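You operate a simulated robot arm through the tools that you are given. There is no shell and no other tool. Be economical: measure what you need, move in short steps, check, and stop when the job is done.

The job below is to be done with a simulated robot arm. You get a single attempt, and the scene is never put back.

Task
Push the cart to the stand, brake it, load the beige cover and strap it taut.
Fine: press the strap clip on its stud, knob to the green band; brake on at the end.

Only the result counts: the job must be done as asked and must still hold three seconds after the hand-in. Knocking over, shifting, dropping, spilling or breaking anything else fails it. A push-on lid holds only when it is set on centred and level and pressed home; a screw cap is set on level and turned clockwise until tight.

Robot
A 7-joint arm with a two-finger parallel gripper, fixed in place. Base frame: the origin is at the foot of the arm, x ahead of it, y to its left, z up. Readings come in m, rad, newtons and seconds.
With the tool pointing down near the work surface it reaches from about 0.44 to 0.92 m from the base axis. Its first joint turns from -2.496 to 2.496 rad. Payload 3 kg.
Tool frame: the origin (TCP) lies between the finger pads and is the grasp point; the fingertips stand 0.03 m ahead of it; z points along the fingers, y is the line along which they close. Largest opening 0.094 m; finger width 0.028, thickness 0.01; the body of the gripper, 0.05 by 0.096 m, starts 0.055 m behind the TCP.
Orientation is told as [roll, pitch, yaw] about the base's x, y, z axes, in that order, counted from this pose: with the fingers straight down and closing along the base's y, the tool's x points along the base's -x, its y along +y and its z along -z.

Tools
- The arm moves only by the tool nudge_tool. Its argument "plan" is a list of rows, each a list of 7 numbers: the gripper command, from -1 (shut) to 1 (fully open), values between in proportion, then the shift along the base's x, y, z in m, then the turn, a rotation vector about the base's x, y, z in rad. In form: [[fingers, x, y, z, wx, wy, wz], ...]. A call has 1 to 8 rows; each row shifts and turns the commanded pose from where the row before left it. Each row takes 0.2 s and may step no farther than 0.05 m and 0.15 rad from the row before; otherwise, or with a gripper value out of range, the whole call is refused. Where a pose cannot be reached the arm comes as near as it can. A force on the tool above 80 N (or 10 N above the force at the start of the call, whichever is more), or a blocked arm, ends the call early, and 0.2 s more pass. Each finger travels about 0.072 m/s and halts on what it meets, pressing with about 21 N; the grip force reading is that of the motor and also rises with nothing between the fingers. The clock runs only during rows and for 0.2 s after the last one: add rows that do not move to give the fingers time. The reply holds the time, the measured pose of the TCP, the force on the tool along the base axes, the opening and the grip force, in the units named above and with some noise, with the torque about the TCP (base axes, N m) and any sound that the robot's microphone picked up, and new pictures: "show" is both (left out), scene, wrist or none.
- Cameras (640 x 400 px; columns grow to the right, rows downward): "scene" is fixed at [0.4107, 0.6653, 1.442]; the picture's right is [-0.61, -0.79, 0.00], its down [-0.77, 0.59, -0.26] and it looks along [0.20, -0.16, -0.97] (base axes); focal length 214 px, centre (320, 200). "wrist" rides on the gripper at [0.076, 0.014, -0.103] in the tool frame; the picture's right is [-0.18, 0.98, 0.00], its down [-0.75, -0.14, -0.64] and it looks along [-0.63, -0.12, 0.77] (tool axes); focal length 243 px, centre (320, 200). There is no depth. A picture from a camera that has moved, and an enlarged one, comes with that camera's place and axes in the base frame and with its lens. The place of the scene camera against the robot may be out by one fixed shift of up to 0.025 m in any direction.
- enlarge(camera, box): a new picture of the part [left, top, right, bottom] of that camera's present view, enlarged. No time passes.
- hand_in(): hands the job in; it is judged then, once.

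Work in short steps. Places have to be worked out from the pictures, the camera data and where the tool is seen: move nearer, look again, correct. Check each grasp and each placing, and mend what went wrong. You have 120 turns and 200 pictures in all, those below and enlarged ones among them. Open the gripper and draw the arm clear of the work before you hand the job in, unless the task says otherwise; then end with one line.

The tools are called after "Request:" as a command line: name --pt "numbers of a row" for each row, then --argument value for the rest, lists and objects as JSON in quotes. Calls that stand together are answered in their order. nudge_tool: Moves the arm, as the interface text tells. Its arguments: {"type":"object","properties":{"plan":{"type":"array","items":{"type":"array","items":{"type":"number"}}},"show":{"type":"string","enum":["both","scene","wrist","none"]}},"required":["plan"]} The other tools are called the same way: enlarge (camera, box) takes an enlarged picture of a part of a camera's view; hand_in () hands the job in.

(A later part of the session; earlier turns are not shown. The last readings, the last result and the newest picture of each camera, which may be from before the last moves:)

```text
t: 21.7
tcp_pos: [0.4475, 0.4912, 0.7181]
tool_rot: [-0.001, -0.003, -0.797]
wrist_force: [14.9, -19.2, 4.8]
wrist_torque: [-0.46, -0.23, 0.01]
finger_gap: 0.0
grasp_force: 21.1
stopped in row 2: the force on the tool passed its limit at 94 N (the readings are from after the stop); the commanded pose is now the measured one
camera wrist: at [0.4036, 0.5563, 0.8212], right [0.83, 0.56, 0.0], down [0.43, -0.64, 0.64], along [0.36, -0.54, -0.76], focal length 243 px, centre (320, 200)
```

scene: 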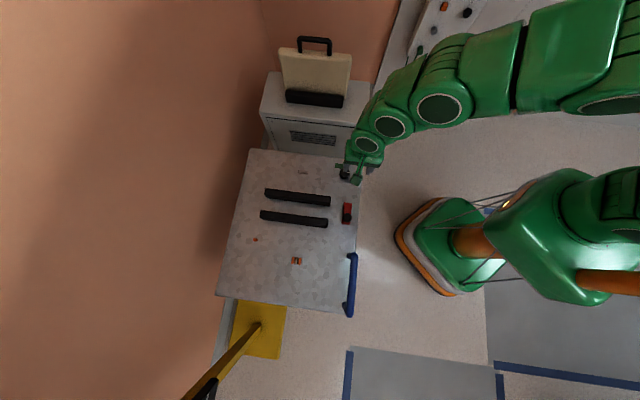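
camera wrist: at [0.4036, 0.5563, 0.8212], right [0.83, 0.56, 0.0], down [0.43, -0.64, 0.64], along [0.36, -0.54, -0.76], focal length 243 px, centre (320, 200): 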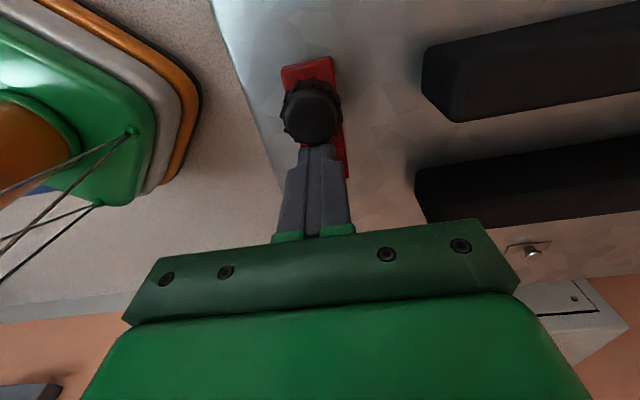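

The block has hit its rear stop (about 4 cm from where it began). I rise, check it in the scene and go back to the handle.

Request:
nudge_tool --pt "-1 0.005 -0.005 0.04 0 0 0" --pt "-1 0 0 0.05 0 0 0" --pt "-1 0 0 0.05 0 0 0" --pt "1 -0.034 0.026 0.01 0 0 0" --pt "1 -0.034 0.026 0 0 0 0" --pt "1 -0.034 0.026 0 0 0 0" --pt "1 -0.034 0.026 0 0 0 0" --pt "1 -0.02 0.02 0 0 0 0"

Request:
enlarge --camera "scene" --box '[325, 155, 365, 225]'

```text
t: 23.5
tcp_pos: [0.2937, 0.6124, 0.8708]
tool_rot: [-0.002, -0.002, -0.796]
wrist_force: [0.5, 0.1, -0.1]
wrist_torque: [-0.05, 0.01, 0.0]
finger_gap: 0.094
grasp_force: 0.0
camera wrist: at [0.2494, 0.6772, 0.9728], right [0.83, 0.56, 0.0], down [0.43, -0.64, 0.64], along [0.36, -0.54, -0.77], focal length 243 px, centre (320, 200)
```

scene: 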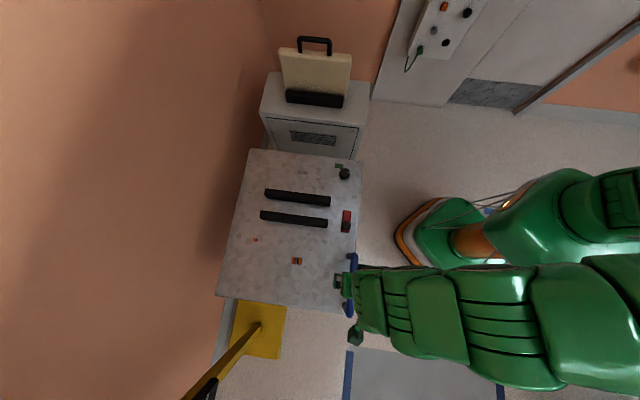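
wrist: 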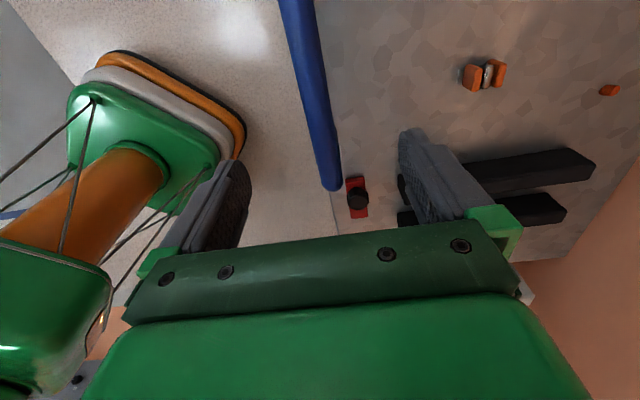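

```text
5.71 times, centred on (345, 190) of scene
camera zoom: at [0.4107, 0.6653, 1.442], right [-0.61, -0.79, 0.0], down [-0.77, 0.59, -0.26], along [0.2, -0.16, -0.97], focal length 1226 px, centre (177, 257)
```

zoom: 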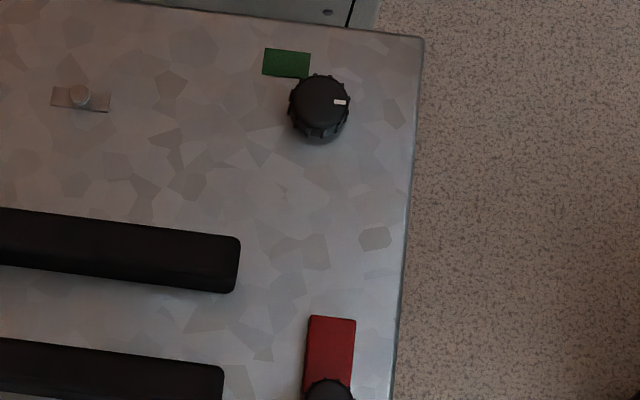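

Brake block is now 38 mm further back. I grip the handle again and push gently.

Request:
nudge_tool --pt "1 -0.0025 -0.0025 -0.045 0 0 0" --pt "1 0 0 -0.05 0 0 0" --pt "-1 0 0 0 0 0 0" --pt "-1 0 0 0 0 0 0" --pt "-1 0 0 0 0 0 0" --pt "-1 0 0 0 0 0 0" --pt "-1 0.007 -0.0071 0 0 0 0" --pt "-1 0.007 -0.0071 0 0 0 0" --show "scene"

```text
t: 25.3
tcp_pos: [0.3072, 0.597, 0.7755]
tool_rot: [0.004, 0.001, -0.799]
wrist_force: [45.4, 42.0, -6.4]
wrist_torque: [0.31, 0.68, 0.55]
finger_gap: 0.0265
grasp_force: 45.4
```

scene: 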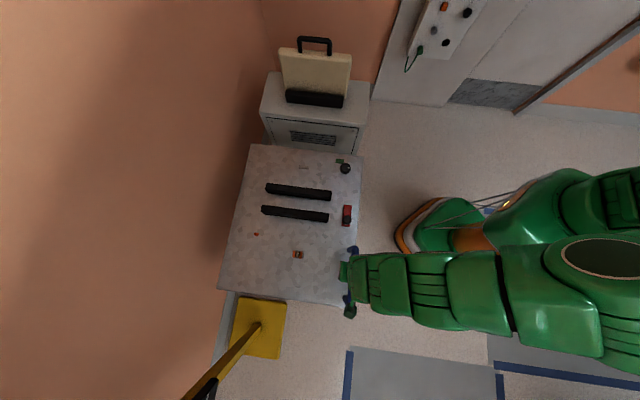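

The cart rolls now. There is a side load toward +lateral, so I correct by 4 mm and continue pushing.

Request:
nudge_tool --pt "-1 0.003 0.003 0 0 0 0" --pt "-1 0.0105 -0.0105 0 0 0 0" --pt "-1 0.0105 -0.0105 0 0 0 0" --pt "-1 0.0105 -0.0105 0 0 0 0" --pt "-1 0.0105 -0.0105 0 0 0 0" --show "scene"

```text
t: 26.5
tcp_pos: [0.3517, 0.5531, 0.7725]
tool_rot: [-0.005, -0.005, -0.796]
wrist_force: [-15.4, -23.9, 32.8]
wrist_torque: [-0.18, -0.3, 0.72]
finger_gap: 0.0264
grasp_force: 45.1
```

scene: 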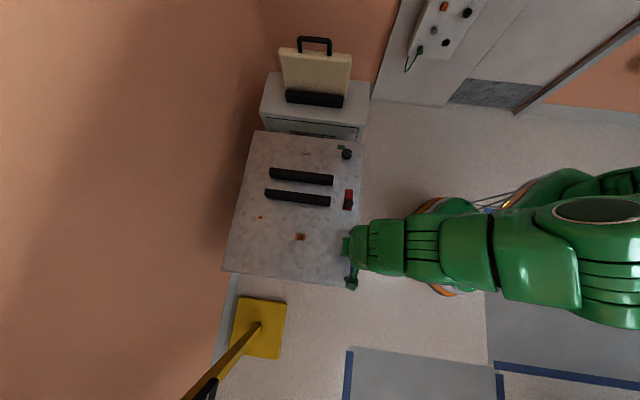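

Moving well, about 0.08 m so far. Continue, easing side load.

Request:
nudge_tool --pt "-1 0.006 -0.008 0.001 0 0 0" --pt "-1 0.007 -0.0071 0 0 0 0" --pt "-1 0.007 -0.0071 0 0 0 0" --pt "-1 0.007 -0.0071 0 0 0 0" --show "both"

Request:
enlarge --camera "scene" --box '[230, 70, 380, 190]'

```text
t: 27.5
tcp_pos: [0.3803, 0.5269, 0.7733]
tool_rot: [-0.002, -0.004, -0.8]
wrist_force: [17.7, 9.8, -35.3]
wrist_torque: [-0.03, 0.28, 0.96]
finger_gap: 0.0266
grasp_force: 45.0
camera wrist: at [0.3355, 0.591, 0.8763], right [0.83, 0.56, 0.0], down [0.42, -0.64, 0.64], along [0.36, -0.54, -0.76], focal length 243 px, centre (320, 200)
```

scene: 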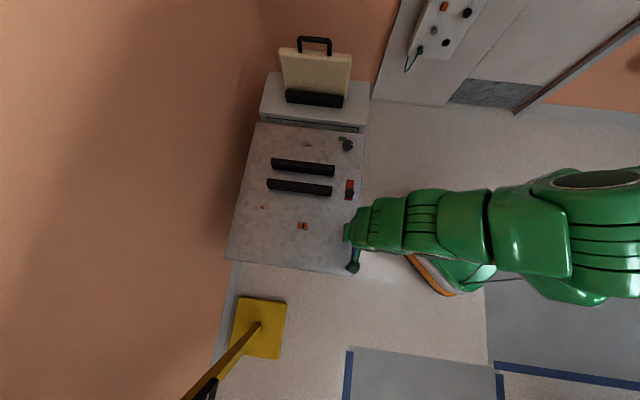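
wrist: 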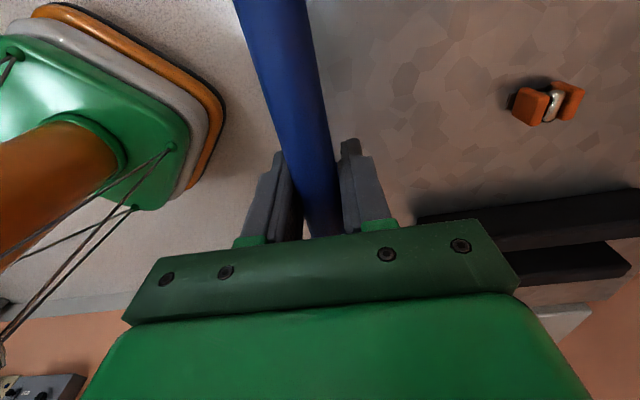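

```text
3.33 times, centred on (305, 130) of scene
camera zoom: at [0.4107, 0.6653, 1.442], right [-0.61, -0.79, 0.0], down [-0.77, 0.59, -0.26], along [0.2, -0.16, -0.97], focal length 715 px, centre (370, 433)
```

zoom: 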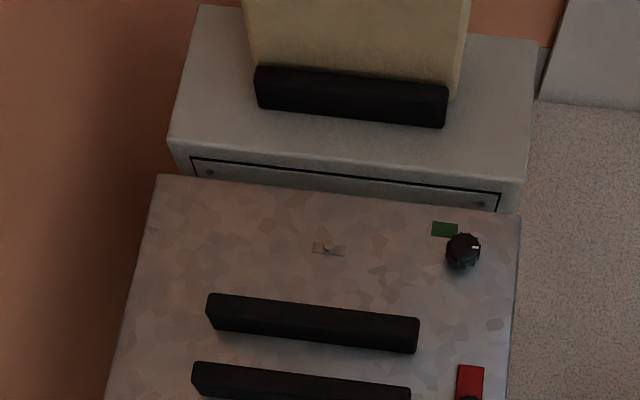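

Perhaps 4–5 cm left. Continue in small steps, watching for contact.

Request:
nudge_tool --pt "-1 0.005 -0.005 0.001 0 0 0" --pt "-1 0.005 -0.005 0 0 0 0" --pt "-1 0.005 -0.005 0 0 0 0" --pt "-1 0.005 -0.005 0 0 0 0" --show "none"

Request:
enlarge --camera "scene" --box '[230, 70, 380, 190]'

```text
t: 28.5
tcp_pos: [0.4002, 0.506, 0.774]
tool_rot: [-0.002, -0.003, -0.794]
wrist_force: [10.9, 8.1, -34.1]
wrist_torque: [-0.02, 0.18, 0.69]
finger_gap: 0.0263
grasp_force: 45.0
```

```text
3.33 times, centred on (305, 130) of scene
camera zoom: at [0.4107, 0.6653, 1.442], right [-0.61, -0.79, 0.0], down [-0.77, 0.59, -0.26], along [0.2, -0.16, -0.97], focal length 715 px, centre (370, 433)
```

zoom: 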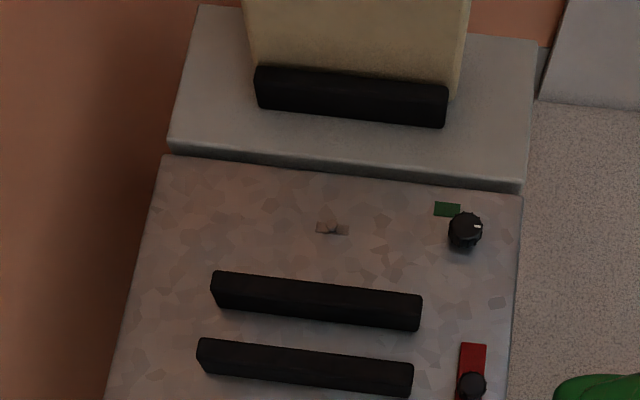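

Only about 1–2 cm left. Small steps until force rises.

Request:
nudge_tool --pt "-1 0.003 -0.003 0.001 0 0 0" --pt "-1 0.003 -0.003 0 0 0 0" --pt "-1 0.003 -0.003 0 0 0 0" --show "none"

Request:
enlarge --camera "scene" --box '[230, 70, 380, 190]'

```text
t: 29.3
tcp_pos: [0.4074, 0.4972, 0.7752]
tool_rot: [-0.001, -0.003, -0.795]
wrist_force: [3.8, 13.8, -34.2]
wrist_torque: [-0.02, 0.11, 0.78]
finger_gap: 0.0266
grasp_force: 45.1
```

```text
3.33 times, centred on (305, 130) of scene
camera zoom: at [0.4107, 0.6653, 1.442], right [-0.61, -0.79, 0.0], down [-0.77, 0.59, -0.26], along [0.2, -0.16, -0.97], focal length 715 px, centre (370, 433)
```

zoom: 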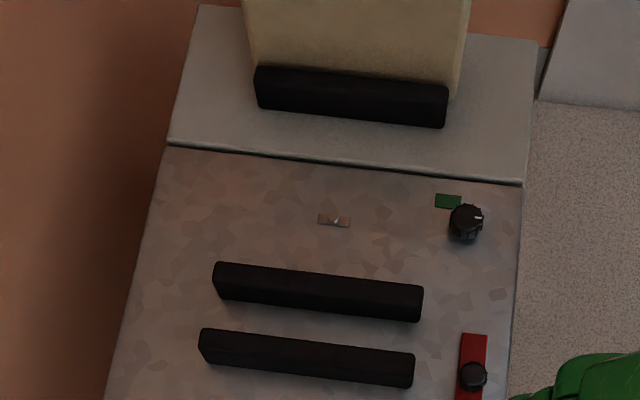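

Nearly touching; a few more millimetres.

Request:
nudge_tool --pt "-1 0.002 -0.002 0.001 0 0 0" --pt "-1 0.002 -0.002 0 0 0 0" --pt "-1 0 0 0 0 0 0" --show "none"

Request:
enlarge --camera "scene" --box '[230, 70, 380, 190]'

```text
t: 30.1
tcp_pos: [0.411, 0.494, 0.7777]
tool_rot: [0.0, -0.001, -0.797]
wrist_force: [-24.9, 22.7, 13.4]
wrist_torque: [0.03, 0.04, 1.02]
finger_gap: 0.0267
grasp_force: 45.1
```

```text
3.33 times, centred on (305, 130) of scene
camera zoom: at [0.4107, 0.6653, 1.442], right [-0.61, -0.79, 0.0], down [-0.77, 0.59, -0.26], along [0.2, -0.16, -0.97], focal length 715 px, centre (370, 433)
```

zoom: 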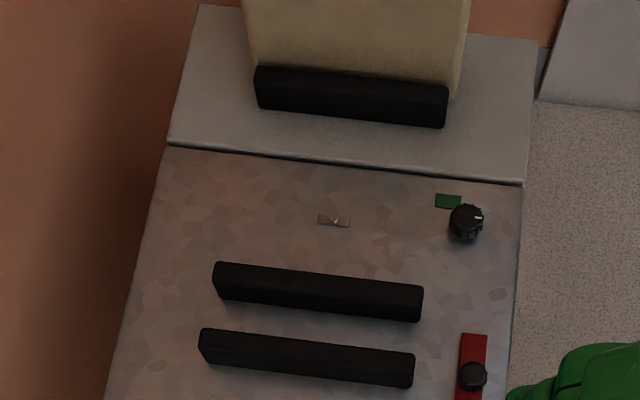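

Contact with the stand: 34 N and no more movement. I release, rise and move above the brake knob.

Request:
nudge_tool --pt "1 0 0 0 0 0 0" --pt "1 0 0 0 0 0 0" --pt "1 0 0 0 0 0 0" --pt "1 0 0 0.045 0 0 0" --pt "1 0 0 0.045 0 0 0" --pt "1 0.03 -0.03 0 0 0 0" --pt "1 0.03 -0.03 0 0 0 0"

Request:
enlarge --camera "scene" --box '[230, 70, 380, 190]'

```text
t: 31.7
tcp_pos: [0.4723, 0.4346, 0.8695]
tool_rot: [-0.002, -0.002, -0.796]
wrist_force: [-0.1, -0.9, 0.1]
wrist_torque: [-0.06, 0.0, 0.01]
finger_gap: 0.0941
grasp_force: 0.1
camera wrist: at [0.4288, 0.4991, 0.971], right [0.83, 0.56, 0.0], down [0.43, -0.64, 0.64], along [0.36, -0.54, -0.76], focal length 243 px, centre (320, 200)
```

scene: 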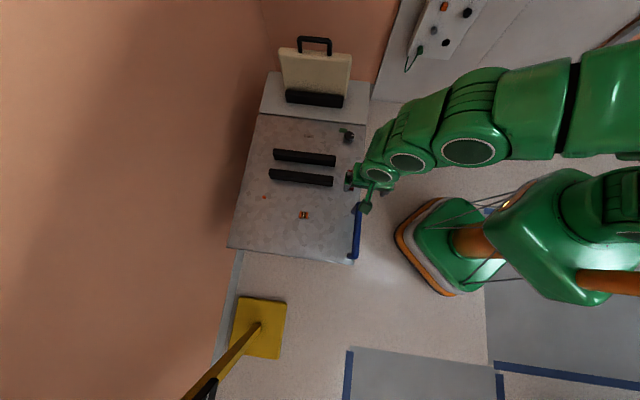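
wrist: 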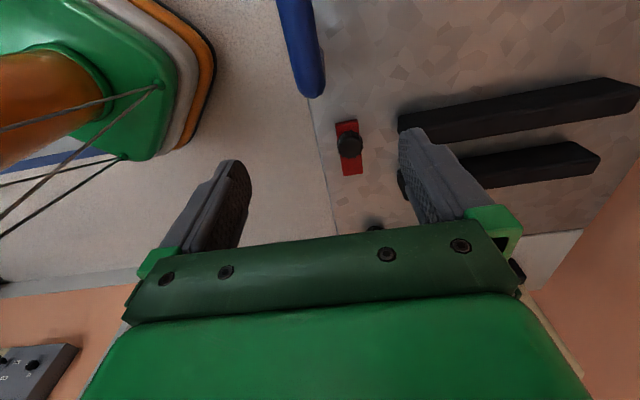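

```text
3.33 times, centred on (305, 130) of scene
camera zoom: at [0.4107, 0.6653, 1.442], right [-0.61, -0.79, 0.0], down [-0.77, 0.59, -0.26], along [0.2, -0.16, -0.97], focal length 715 px, centre (370, 433)
```

zoom: 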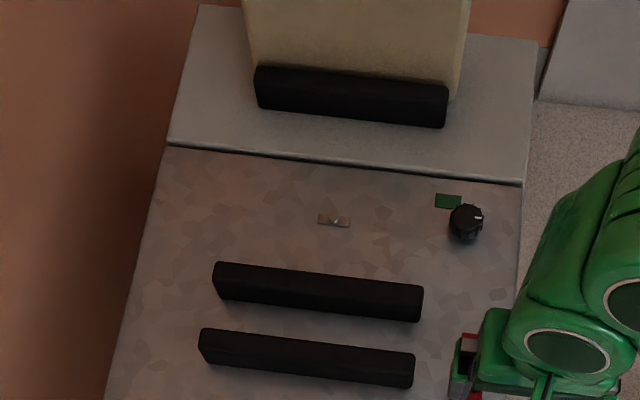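

Cart stays docked. Knob is at about (0.54, 0.40); I lower shut fingers just behind it.

Request:
nudge_tool --pt "-1 0.041 -0.0075 0 0 0 0" --pt "-1 0 0 -0.03 0 0 0" --pt "-1 0 0 -0.04 0 0 0" --pt "-1 0 0 0 0 0 0" --show "wrist"

```text
t: 32.7
tcp_pos: [0.5142, 0.4259, 0.7966]
tool_rot: [-0.001, -0.002, -0.797]
wrist_force: [0.0, 0.3, 0.2]
wrist_torque: [-0.01, 0.07, 0.04]
finger_gap: 0.0
grasp_force: 21.0
camera wrist: at [0.4696, 0.4908, 0.8997], right [0.83, 0.56, 0.0], down [0.43, -0.64, 0.64], along [0.36, -0.54, -0.77], focal length 243 px, centre (320, 200)
```

wrist: 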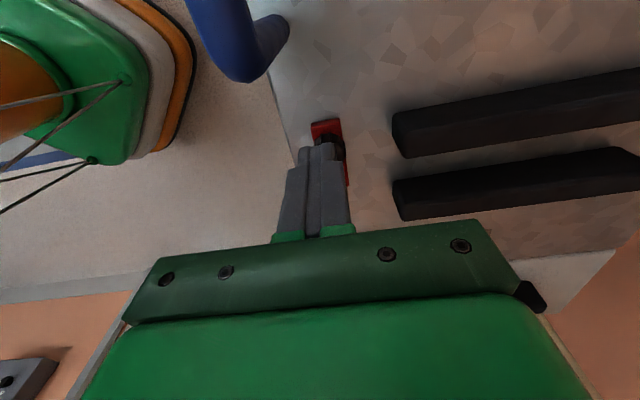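

The knob looks about 3 cm ahead of the tips, a little close; I back off 1 cm and descend.

Request:
nudge_tool --pt "-1 -0.007 0.0071 0 0 0 0" --pt "-1 0 0 -0.04 0 0 0" --pt "-1 0 0 -0.039 0 0 0" --pt "-1 0 0 0 0 0 0" --show "wrist"

```text
t: 33.7
tcp_pos: [0.5057, 0.4325, 0.7169]
tool_rot: [0.0, -0.003, -0.796]
wrist_force: [0.2, 0.2, -1.0]
wrist_torque: [-0.03, -0.02, -0.02]
finger_gap: 0.0
grasp_force: 20.7
camera wrist: at [0.4622, 0.4975, 0.8196], right [0.83, 0.56, 0.0], down [0.43, -0.64, 0.64], along [0.36, -0.54, -0.77], focal length 243 px, centre (320, 200)
```

wrist: 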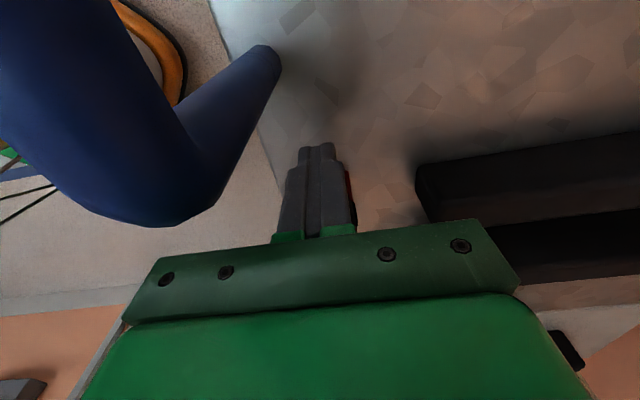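

Clear and behind the knob. Push forward until the forward stop.

Request:
nudge_tool --pt "-1 0.0056 -0.0057 0 0 0 0" --pt "-1 0.0056 -0.0057 0 0 0 0" --pt "-1 0.0056 -0.0057 0 0 0 0" --pt "-1 0.0056 -0.0057 0 0 0 0" --pt "-1 0.0056 -0.0057 0 0 0 0" --pt "-1 0.0056 -0.0057 0 0 0 0" --pt "-1 0.0056 -0.0057 0 0 0 0" --show "wrist"

```text
t: 35.3
tcp_pos: [0.5449, 0.392, 0.719]
tool_rot: [-0.003, -0.002, -0.795]
wrist_force: [0.3, 0.8, 0.1]
wrist_torque: [0.02, 0.01, -0.01]
finger_gap: 0.0
grasp_force: 21.2
camera wrist: at [0.5015, 0.458, 0.8216], right [0.83, 0.56, 0.0], down [0.43, -0.64, 0.64], along [0.36, -0.54, -0.77], focal length 243 px, centre (320, 200)
```

wrist: 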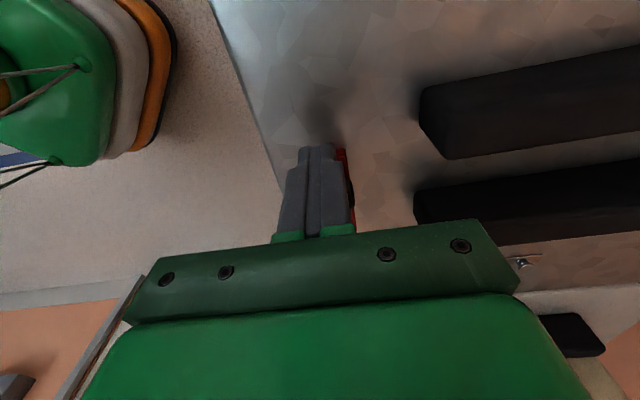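

No stop felt yet; I continue.

Request:
nudge_tool --pt "-1 0.0035 -0.0036 0 0 0 0" --pt "-1 0.0035 -0.0036 0 0 0 0" --pt "-1 0.0035 -0.0036 0 0 0 0" --pt "-1 0.0035 -0.0036 0 0 0 0" --pt "-1 0.0035 -0.0036 0 0 0 0" --show "none"

Request:
enlarge --camera "scene" --box '[310, 120, 380, 220]'

```text
t: 36.0
tcp_pos: [0.548, 0.3905, 0.7179]
tool_rot: [-0.004, 0.003, -0.791]
wrist_force: [-21.2, 15.2, 4.2]
wrist_torque: [0.28, 0.5, -0.02]
finger_gap: 0.0
grasp_force: 21.2
stopped in row 3: the force on the tool passed its limit at 90 N (the readings are from after the stop); the commanded pose is now the measured one
```

```text
4.00 times, centred on (345, 170) of scene
camera zoom: at [0.4107, 0.6653, 1.442], right [-0.61, -0.79, 0.0], down [-0.77, 0.59, -0.26], along [0.2, -0.16, -0.97], focal length 858 px, centre (220, 320)
```

zoom: 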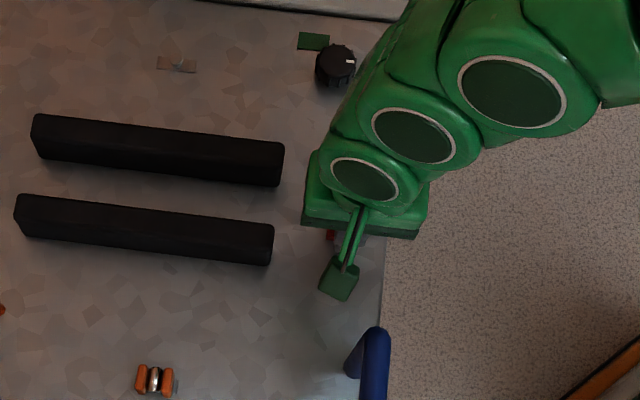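

Stop reached. I back off, rise, and check the block's position as well as the cover with both cameras.

Request:
nudge_tool --pt "-1 -0.004 0.004 0 0 0 0" --pt "-1 0 0 0.05 0 0 0" --pt "-1 0 0 0.05 0 0 0" --pt "-1 -0.02 0.02 0.04 0 0 0" --pt "-1 -0.03 0.03 0.02 0 0 0" --pt "-1 -0.03 0.03 0.02 0 0 0"

Request:
enlarge --camera "scene" --box '[310, 120, 380, 220]'

```text
t: 37.4
tcp_pos: [0.4672, 0.4735, 0.8997]
tool_rot: [-0.004, 0.002, -0.792]
wrist_force: [-0.2, 0.4, -0.3]
wrist_torque: [-0.04, -0.01, -0.02]
finger_gap: 0.0002
grasp_force: 21.4
camera wrist: at [0.4238, 0.5391, 1.0024], right [0.83, 0.56, 0.0], down [0.43, -0.64, 0.64], along [0.36, -0.53, -0.77], focal length 243 px, centre (320, 200)
```

scene: 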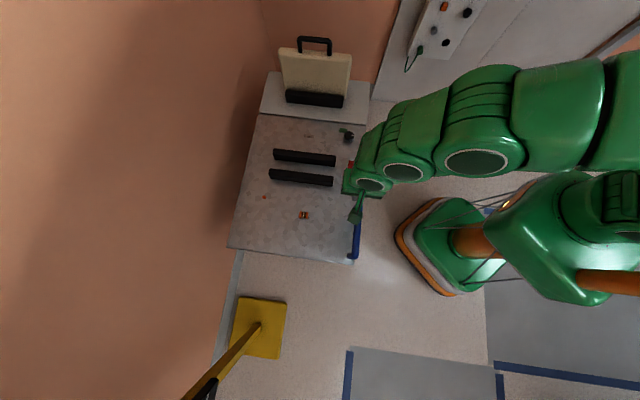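
wrist: 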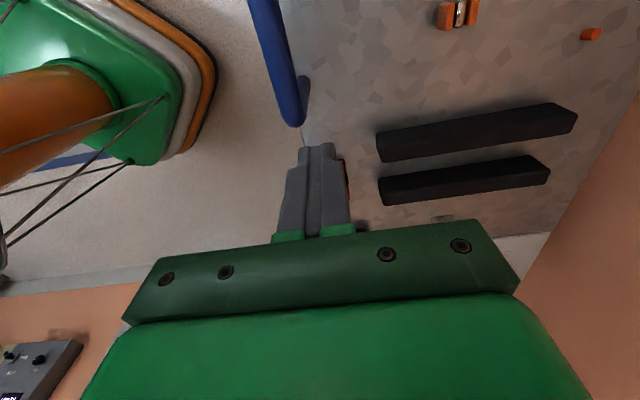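

```text
4.00 times, centred on (345, 170) of scene
camera zoom: at [0.4107, 0.6653, 1.442], right [-0.61, -0.79, 0.0], down [-0.77, 0.59, -0.26], along [0.2, -0.16, -0.97], focal length 858 px, centre (220, 320)
```

zoom: 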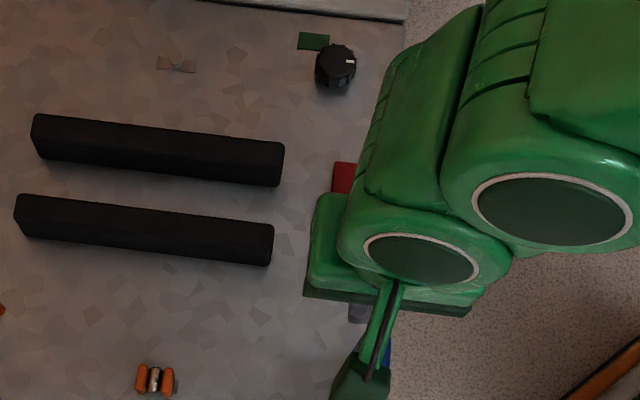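

The red block is back forward: brake on. Now I fly up toward the cover for a look.

Request:
nudge_tool --pt "1 0.033 -0.02 0.03 0 0 0" --pt "1 0.033 -0.02 0.03 0 0 0" --pt "1 0.033 -0.02 0.03 0 0 0" --pt "1 0.033 -0.02 0.03 0 0 0" --pt "1 0.033 -0.02 0.03 0 0 0" --pt "1 0.033 -0.02 0.03 0 0 0" --pt "1 0.033 -0.02 0.03 0 0 0" --pt "1 0.033 -0.02 0.03 0 0 0"

Request:
enlarge --camera "scene" --box '[220, 20, 390, 270]'

```text
t: 39.2
tcp_pos: [0.7286, 0.3112, 1.1376]
tool_rot: [-0.005, 0.002, -0.791]
wrist_force: [-1.0, -0.3, 0.1]
wrist_torque: [0.02, -0.02, -0.02]
finger_gap: 0.094
grasp_force: 0.0
camera wrist: at [0.6855, 0.3764, 1.241], right [0.83, 0.56, 0.0], down [0.43, -0.64, 0.64], along [0.36, -0.53, -0.77], focal length 243 px, centre (320, 200)
```

scene: 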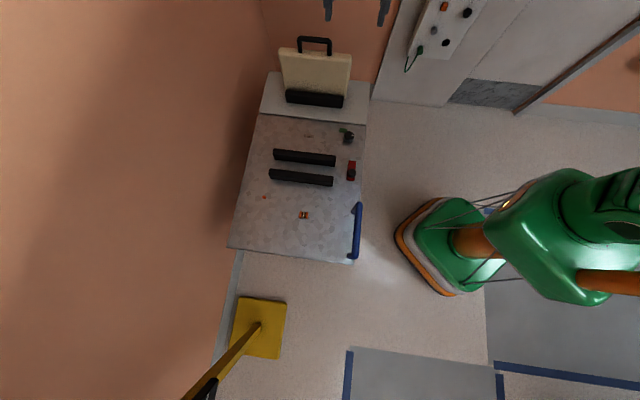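
wrist: 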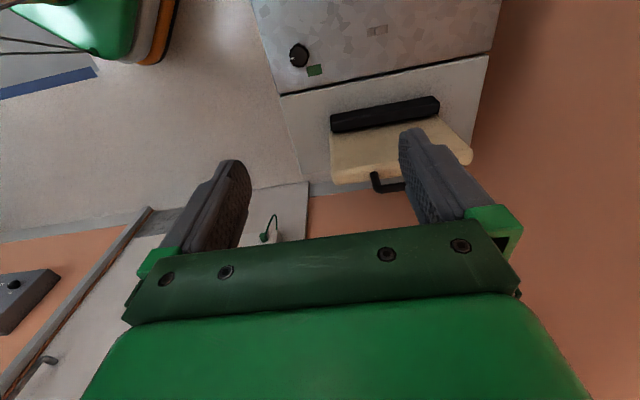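

```text
1.60 times, centred on (305, 145) of scene
camera zoom: at [0.4107, 0.6653, 1.442], right [-0.61, -0.79, 0.0], down [-0.77, 0.59, -0.26], along [0.2, -0.16, -0.97], focal length 343 px, centre (344, 288)
```

zoom: 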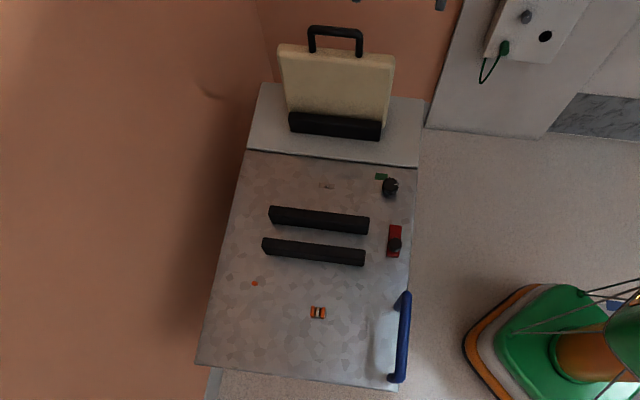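

I need the cover's grip located: zoom in both cameras.

Request:
enlarge --camera "wrist" --box '[290, 80, 490, 220]'

Request:
enlarge --camera "scene" --box '[260, 25, 370, 115]'

```text
2.86 times, centred on (390, 150) of wrist
camera zoom: at [0.6855, 0.3764, 1.241], right [0.83, 0.56, 0.0], down [0.43, -0.64, 0.64], along [0.36, -0.53, -0.77], focal length 693 px, centre (120, 343)
```

zoom: 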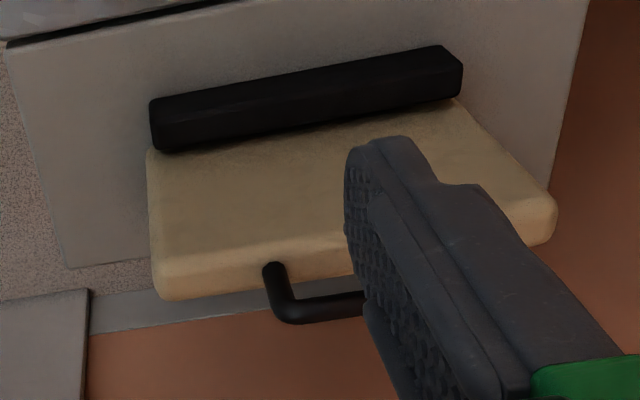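

```text
4.44 times, centred on (315, 70) of scene
camera zoom: at [0.4107, 0.6653, 1.442], right [-0.61, -0.79, 0.0], down [-0.77, 0.59, -0.26], along [0.2, -0.16, -0.97], focal length 953 px, centre (342, 778)
```

zoom: 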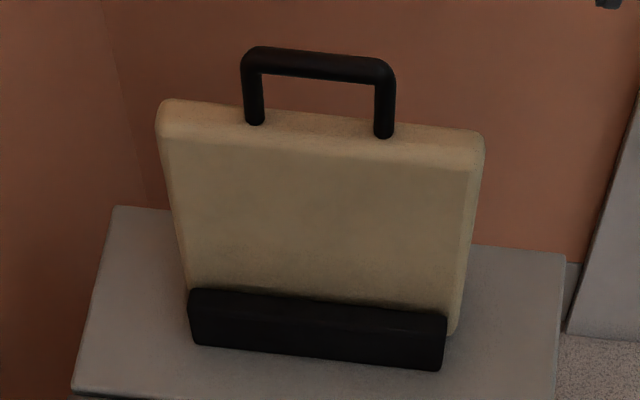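

The cover grip's crossbar is near (0.945, 0.256, 0.905), along the cart's lateral axis. Before gripping it, I measure the slot and studs on the cart from above.

Request:
nudge_tool --pt "1 -0.018 0.034 -0.027 0 0 0" --pt "1 -0.018 0.034 -0.027 0 0 0" --pt "1 -0.018 0.034 -0.027 0 0 0" --pt "1 -0.018 0.034 -0.027 0 0 0" --pt "1 -0.018 0.034 -0.027 0 0 0" --pt "1 -0.018 0.034 -0.027 0 0 0" --pt "1 -0.018 0.034 -0.027 0 0 0" --pt "1 0 0 0 0 0 0" --show "wrist"

Request:
enlarge --camera "wrist" --box '[240, 0, 480, 150]'

```text
t: 41.0
tcp_pos: [0.6002, 0.5523, 0.9514]
tool_rot: [-0.003, 0.002, -0.793]
wrist_force: [-0.2, 0.3, 0.2]
wrist_torque: [-0.02, 0.0, 0.0]
finger_gap: 0.0939
grasp_force: 0.0
camera wrist: at [0.5575, 0.6168, 1.0541], right [0.83, 0.56, 0.0], down [0.43, -0.64, 0.64], along [0.36, -0.53, -0.77], focal length 243 px, centre (320, 200)
```

wrist: 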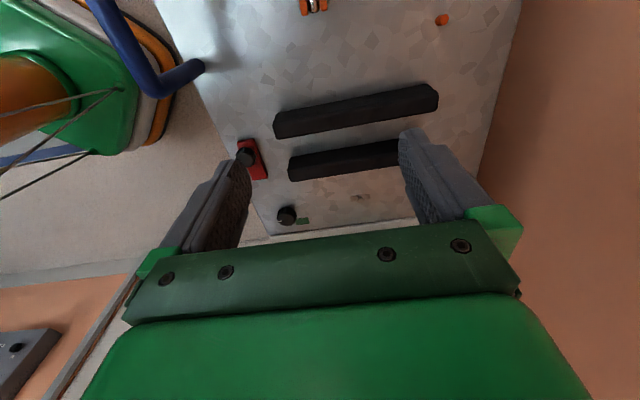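

```text
2.67 times, centred on (360, 75) of wrist
camera zoom: at [0.5575, 0.6168, 1.0541], right [0.83, 0.56, 0.0], down [0.43, -0.64, 0.64], along [0.36, -0.53, -0.77], focal length 647 px, centre (213, 533)
```

zoom: 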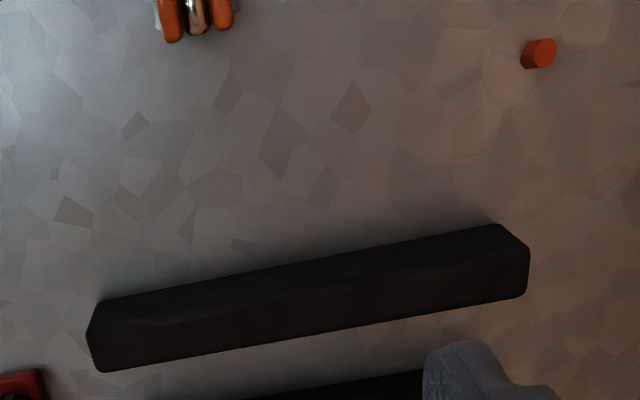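

Slot between the bars: centre at about p≈0.137, lateral 0.855 (in the p=(0.705,-0.71) frame); cover handle at p≈0.482. Now I raise, swing the wrist by +90° and head above the cover handle.

Request:
nudge_tool --pt "1 0.01 -0.01 0.04 0 0 0.14" --pt "1 0.01 -0.01 0.04 0 0 0.14" --pt "1 0.025 -0.022 0.02 0 0 0.14" --pt "1 0.03 -0.027 0 0 0 0.14" --pt "1 0.03 -0.027 0 0 0 0.14" --pt "1 0.03 -0.027 0 0 0 0.14" --pt "1 0.03 -0.027 0 0 0 0.14" --pt "1 0.03 -0.027 0 0 0 0.14" --show "none"

Request:
nudge_tool --pt "1 0.03 -0.026 0.02 0 0 0.14" --pt "1 0.02 -0.02 0.02 0 0 0.14" --pt "1 0.02 -0.02 0 0 0 0.14" --pt "1 0 0 0 0 0 0.03" --pt "1 0 0 0 0 0 0"

```text
t: 42.8
tcp_pos: [0.7826, 0.3685, 1.0361]
tool_rot: [-0.004, 0.0, 0.329]
wrist_force: [0.4, -0.1, -0.7]
wrist_torque: [-0.03, -0.01, 0.0]
finger_gap: 0.0945
grasp_force: 0.1
out of reach, approached as far as the arm can: row 8
```

```text
t: 44.0
tcp_pos: [0.8197, 0.2855, 1.0432]
tool_rot: [-0.003, 0.002, 0.778]
wrist_force: [-0.3, -0.8, 0.6]
wrist_torque: [0.0, 0.03, 0.0]
finger_gap: 0.094
grasp_force: 0.2
out of reach, approached as far as the arm can: row 1, 3
camera wrist: at [0.754, 0.2429, 1.1455], right [-0.56, 0.83, 0.0], down [0.64, 0.43, 0.64], along [0.53, 0.36, -0.77], focal length 243 px, centre (320, 200)
```

scene: 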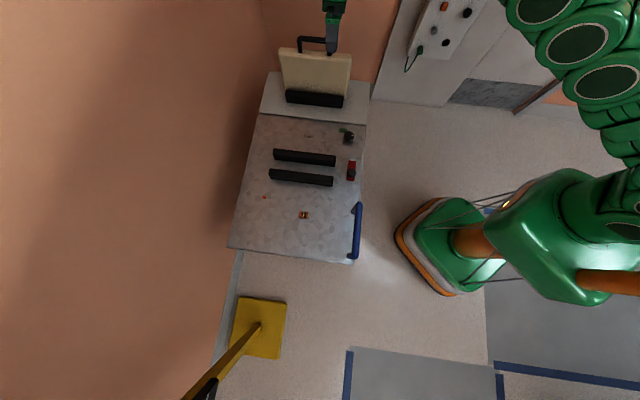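
wrist: 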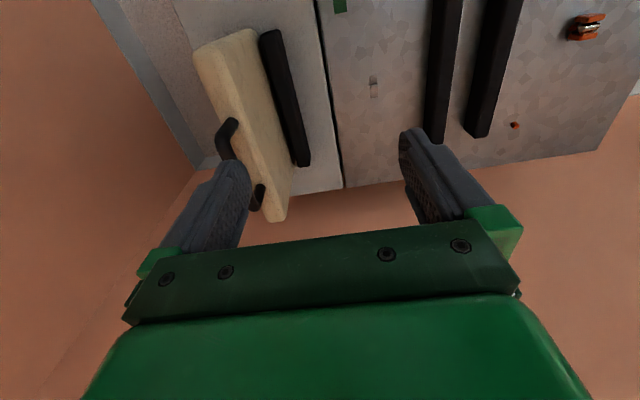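

With tool straight down the arm stops at 0.87 m reach, so the handle at 0.98 m needs a tilt. I tilt the tool in the cover's plane (about p), fingers leaning outward, while moving toward the handle.

Request:
nudge_tool --pt "1 0 0 0.02 0.0987 -0.0994 0" --pt "1 0 0 0.02 0.0987 -0.0994 0" --pt "1 0.01 0 0 0.0987 -0.0994 0" --pt "1 0.02 0 0 0.0987 -0.0994 0" --pt "1 0.02 0 0 0 0 0" --pt "1 0 0 0 0 0 0"

Request:
enlarge --camera "wrist" --box '[160, 60, 400, 240]'

```text
t: 45.4
tcp_pos: [0.8704, 0.2862, 1.0819]
tool_rot: [-0.001, -0.558, 0.777]
wrist_force: [-0.1, 0.6, -0.8]
wrist_torque: [-0.03, -0.01, 0.01]
finger_gap: 0.0939
grasp_force: 0.0
camera wrist: at [0.7746, 0.2144, 1.1295], right [-0.58, 0.81, 0.1], down [0.31, 0.11, 0.94], along [0.75, 0.58, -0.32], focal length 243 px, centre (320, 200)
```

scene: 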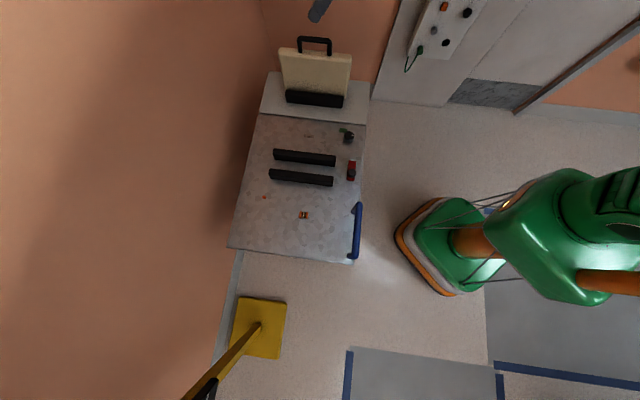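
wrist: 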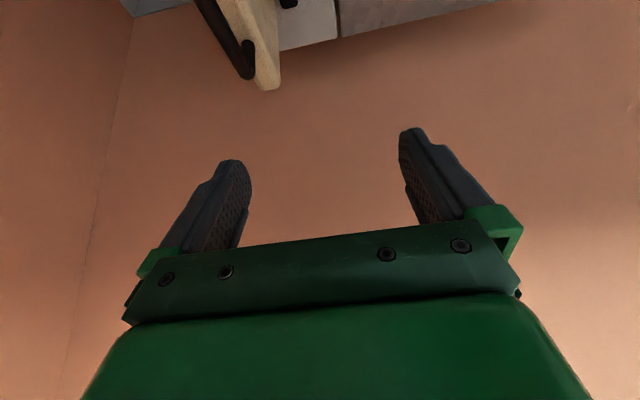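

```text
2.22 times, centred on (280, 150) of wrist
camera zoom: at [0.7746, 0.2144, 1.1295], right [-0.58, 0.81, 0.1], down [0.31, 0.11, 0.94], along [0.75, 0.58, -0.32], focal length 539 px, centre (409, 311)
```

zoom: 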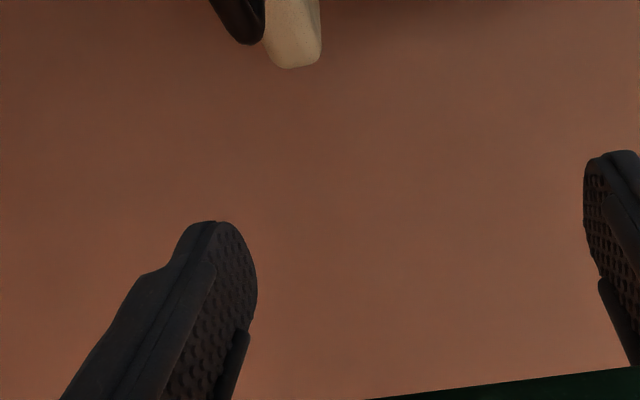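

The crossbar's far end reads (0.973, 0.285, 0.91), consistent with the estimate. I move to a pre-grasp point along the tool axis.

Request:
nudge_tool --pt "1 0.014 -0.02 -0.03 0 0 0" --pt "1 0.014 -0.02 -0.03 0 0 0" --pt "1 0.014 -0.02 -0.03 0 0 0" --pt "1 0 0 0 0 0 0"

Request:
enlarge --camera "scene" --box '[260, 0, 370, 110]'

```text
t: 46.4
tcp_pos: [0.9098, 0.2267, 0.9925]
tool_rot: [0.001, -0.559, 0.777]
wrist_force: [0.7, 0.6, -0.4]
wrist_torque: [0.0, 0.02, 0.0]
finger_gap: 0.0941
grasp_force: 0.1
camera wrist: at [0.8149, 0.1545, 1.04], right [-0.58, 0.81, 0.1], down [0.31, 0.11, 0.94], along [0.75, 0.58, -0.32], focal length 243 px, centre (320, 200)
```

scene: 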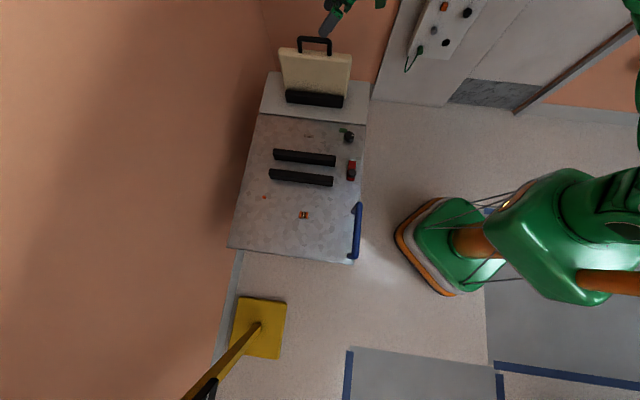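
wrist: 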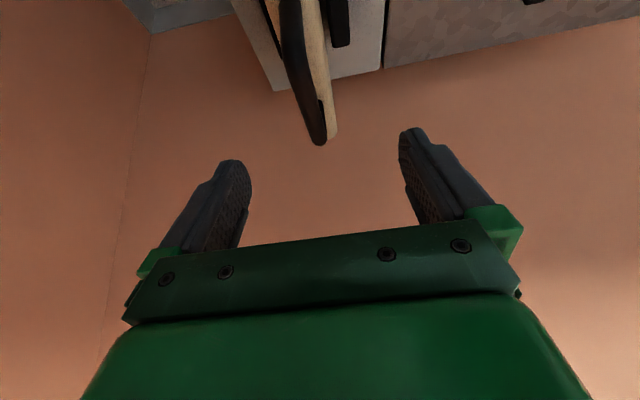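

```text
3.64 times, centred on (315, 55) of scene
camera zoom: at [0.4107, 0.6653, 1.442], right [-0.61, -0.79, 0.0], down [-0.77, 0.59, -0.26], along [0.2, -0.16, -0.97], focal length 780 px, centre (338, 727)
```

zoom: 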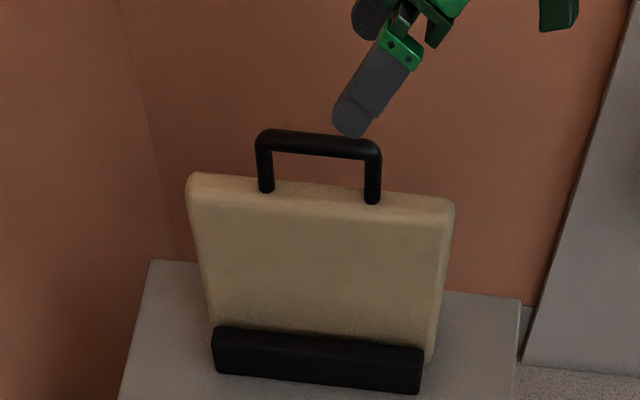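

The fingers are aligned with the crossbar across p. I descend along the tool axis over it.

Request:
nudge_tool --pt "1 0.008 0.008 -0.028 0 0 0" --pt "1 0.008 0.008 -0.028 0 0 0" --pt "1 0.006 0.006 -0.022 0 0 0" --pt "1 0 0 0 0 0 0"

Request:
enlarge --camera "scene" --box '[260, 0, 370, 110]'

```text
t: 47.4
tcp_pos: [0.9333, 0.2488, 0.914]
tool_rot: [0.0, -0.561, 0.776]
wrist_force: [0.6, 0.3, 0.2]
wrist_torque: [0.02, -0.01, 0.01]
finger_gap: 0.0939
grasp_force: 0.0
camera wrist: at [0.8377, 0.1755, 0.9608], right [-0.58, 0.81, 0.1], down [0.31, 0.11, 0.94], along [0.75, 0.58, -0.32], focal length 243 px, centre (320, 200)
```

scene: 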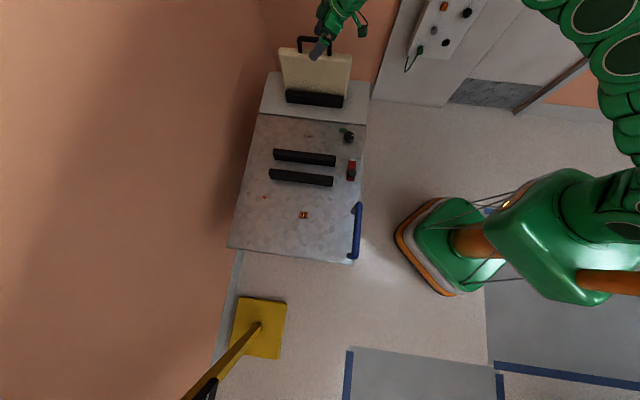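
wrist: 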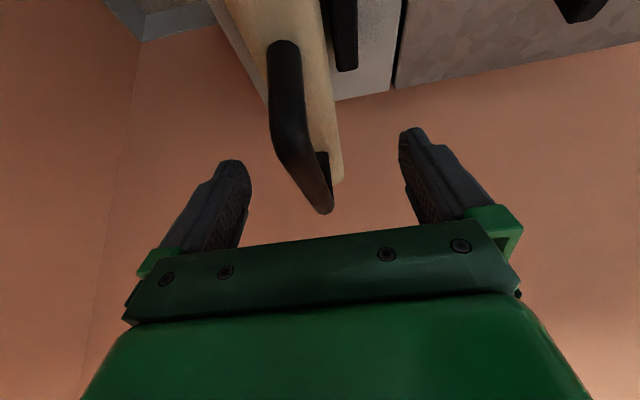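

```text
3.64 times, centred on (315, 55) of scene
camera zoom: at [0.4107, 0.6653, 1.442], right [-0.61, -0.79, 0.0], down [-0.77, 0.59, -0.26], along [0.2, -0.16, -0.97], focal length 780 px, centre (338, 727)
```

zoom: 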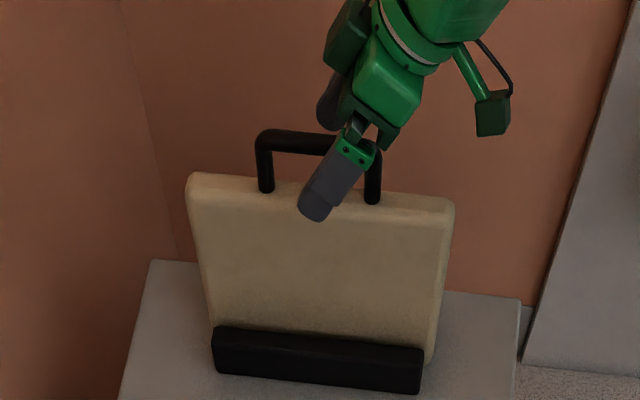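

TCP projects onto the crossbar in the scene view. A small +l shift, then close.

Request:
nudge_tool --pt "1 0.005 0.005 -0.004 0 0 0" --pt "-1 0 0 0 0 0 0" --pt "-1 0 0 0 0 0 0" --pt "-1 0 0 0 0 0 0" --pt "-1 0 0 0 0 0 0"

Request:
enlarge --camera "scene" --box '[260, 0, 370, 110]'

```text
t: 48.6
tcp_pos: [0.9383, 0.2529, 0.9091]
tool_rot: [0.002, -0.559, 0.776]
wrist_force: [-0.6, -1.3, 0.2]
wrist_torque: [0.05, -0.04, 0.01]
finger_gap: 0.0199
grasp_force: 21.3
camera wrist: at [0.8424, 0.1802, 0.9571], right [-0.58, 0.81, 0.1], down [0.31, 0.11, 0.94], along [0.75, 0.57, -0.32], focal length 243 px, centre (320, 200)
```

scene: 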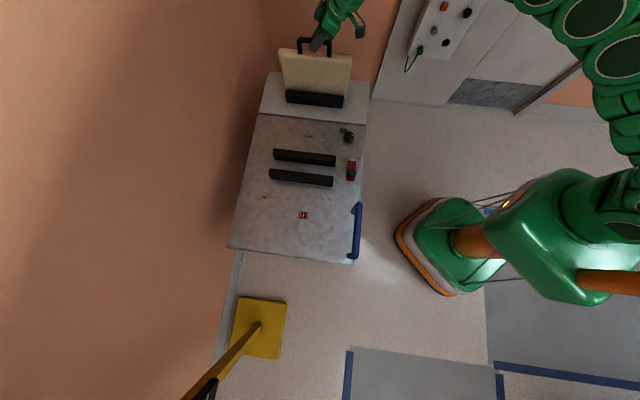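
wrist: 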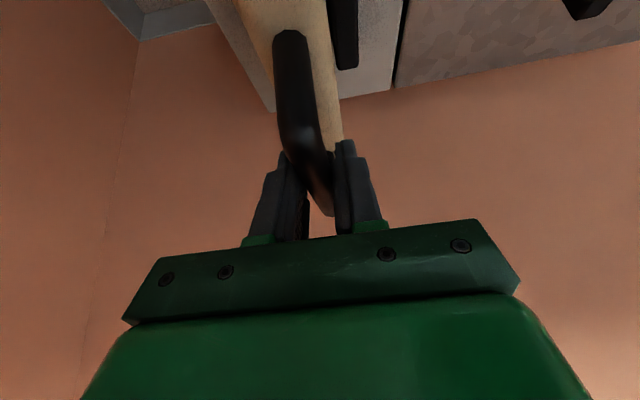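

```text
3.64 times, centred on (315, 55) of scene
camera zoom: at [0.4107, 0.6653, 1.442], right [-0.61, -0.79, 0.0], down [-0.77, 0.59, -0.26], along [0.2, -0.16, -0.97], focal length 780 px, centre (338, 727)
```

zoom: 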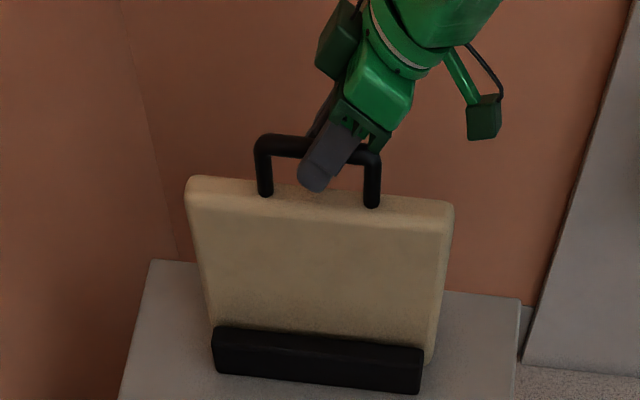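

Crossbar gripped (20 mm). Lift straight up gently.

Request:
nudge_tool --pt "-1 0 0 0.015 0 0 0" --pt "-1 0 0 0.02 0 0 0" --pt "-1 0 0 0.02 0 0 0" --pt "-1 0 0 0.02 0 0 0"

Request:
enlarge --camera "scene" --box '[240, 0, 390, 130]'

```text
t: 49.6
tcp_pos: [0.9375, 0.2516, 0.9844]
tool_rot: [0.001, -0.558, 0.776]
wrist_force: [-0.1, 0.3, -7.2]
wrist_torque: [0.01, 0.07, -0.01]
finger_gap: 0.0199
grasp_force: 20.5
camera wrist: at [0.8428, 0.1801, 1.0316], right [-0.58, 0.81, 0.1], down [0.31, 0.11, 0.94], along [0.75, 0.57, -0.32], focal length 243 px, centre (320, 200)
```

scene: 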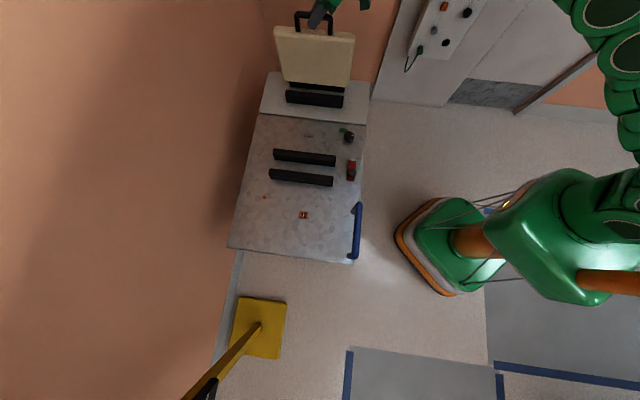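
wrist: 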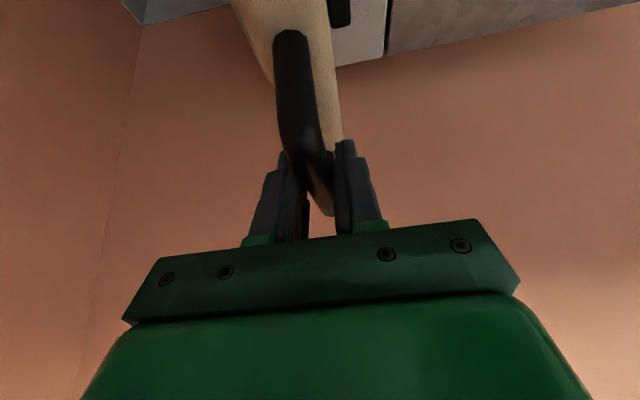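

```text
3.08 times, centred on (315, 65) of scene
camera zoom: at [0.4107, 0.6653, 1.442], right [-0.61, -0.79, 0.0], down [-0.77, 0.59, -0.26], along [0.2, -0.16, -0.97], focal length 660 px, centre (335, 615)
```

zoom: 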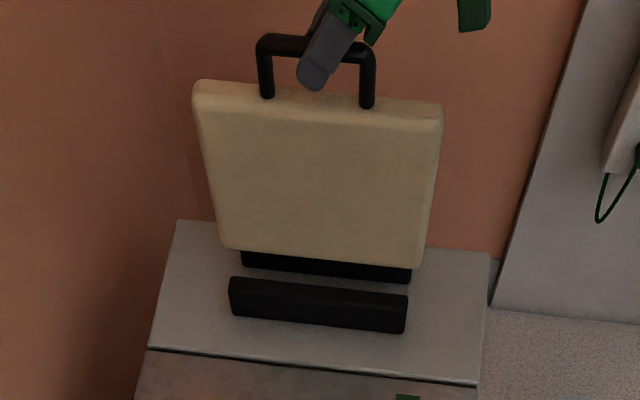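

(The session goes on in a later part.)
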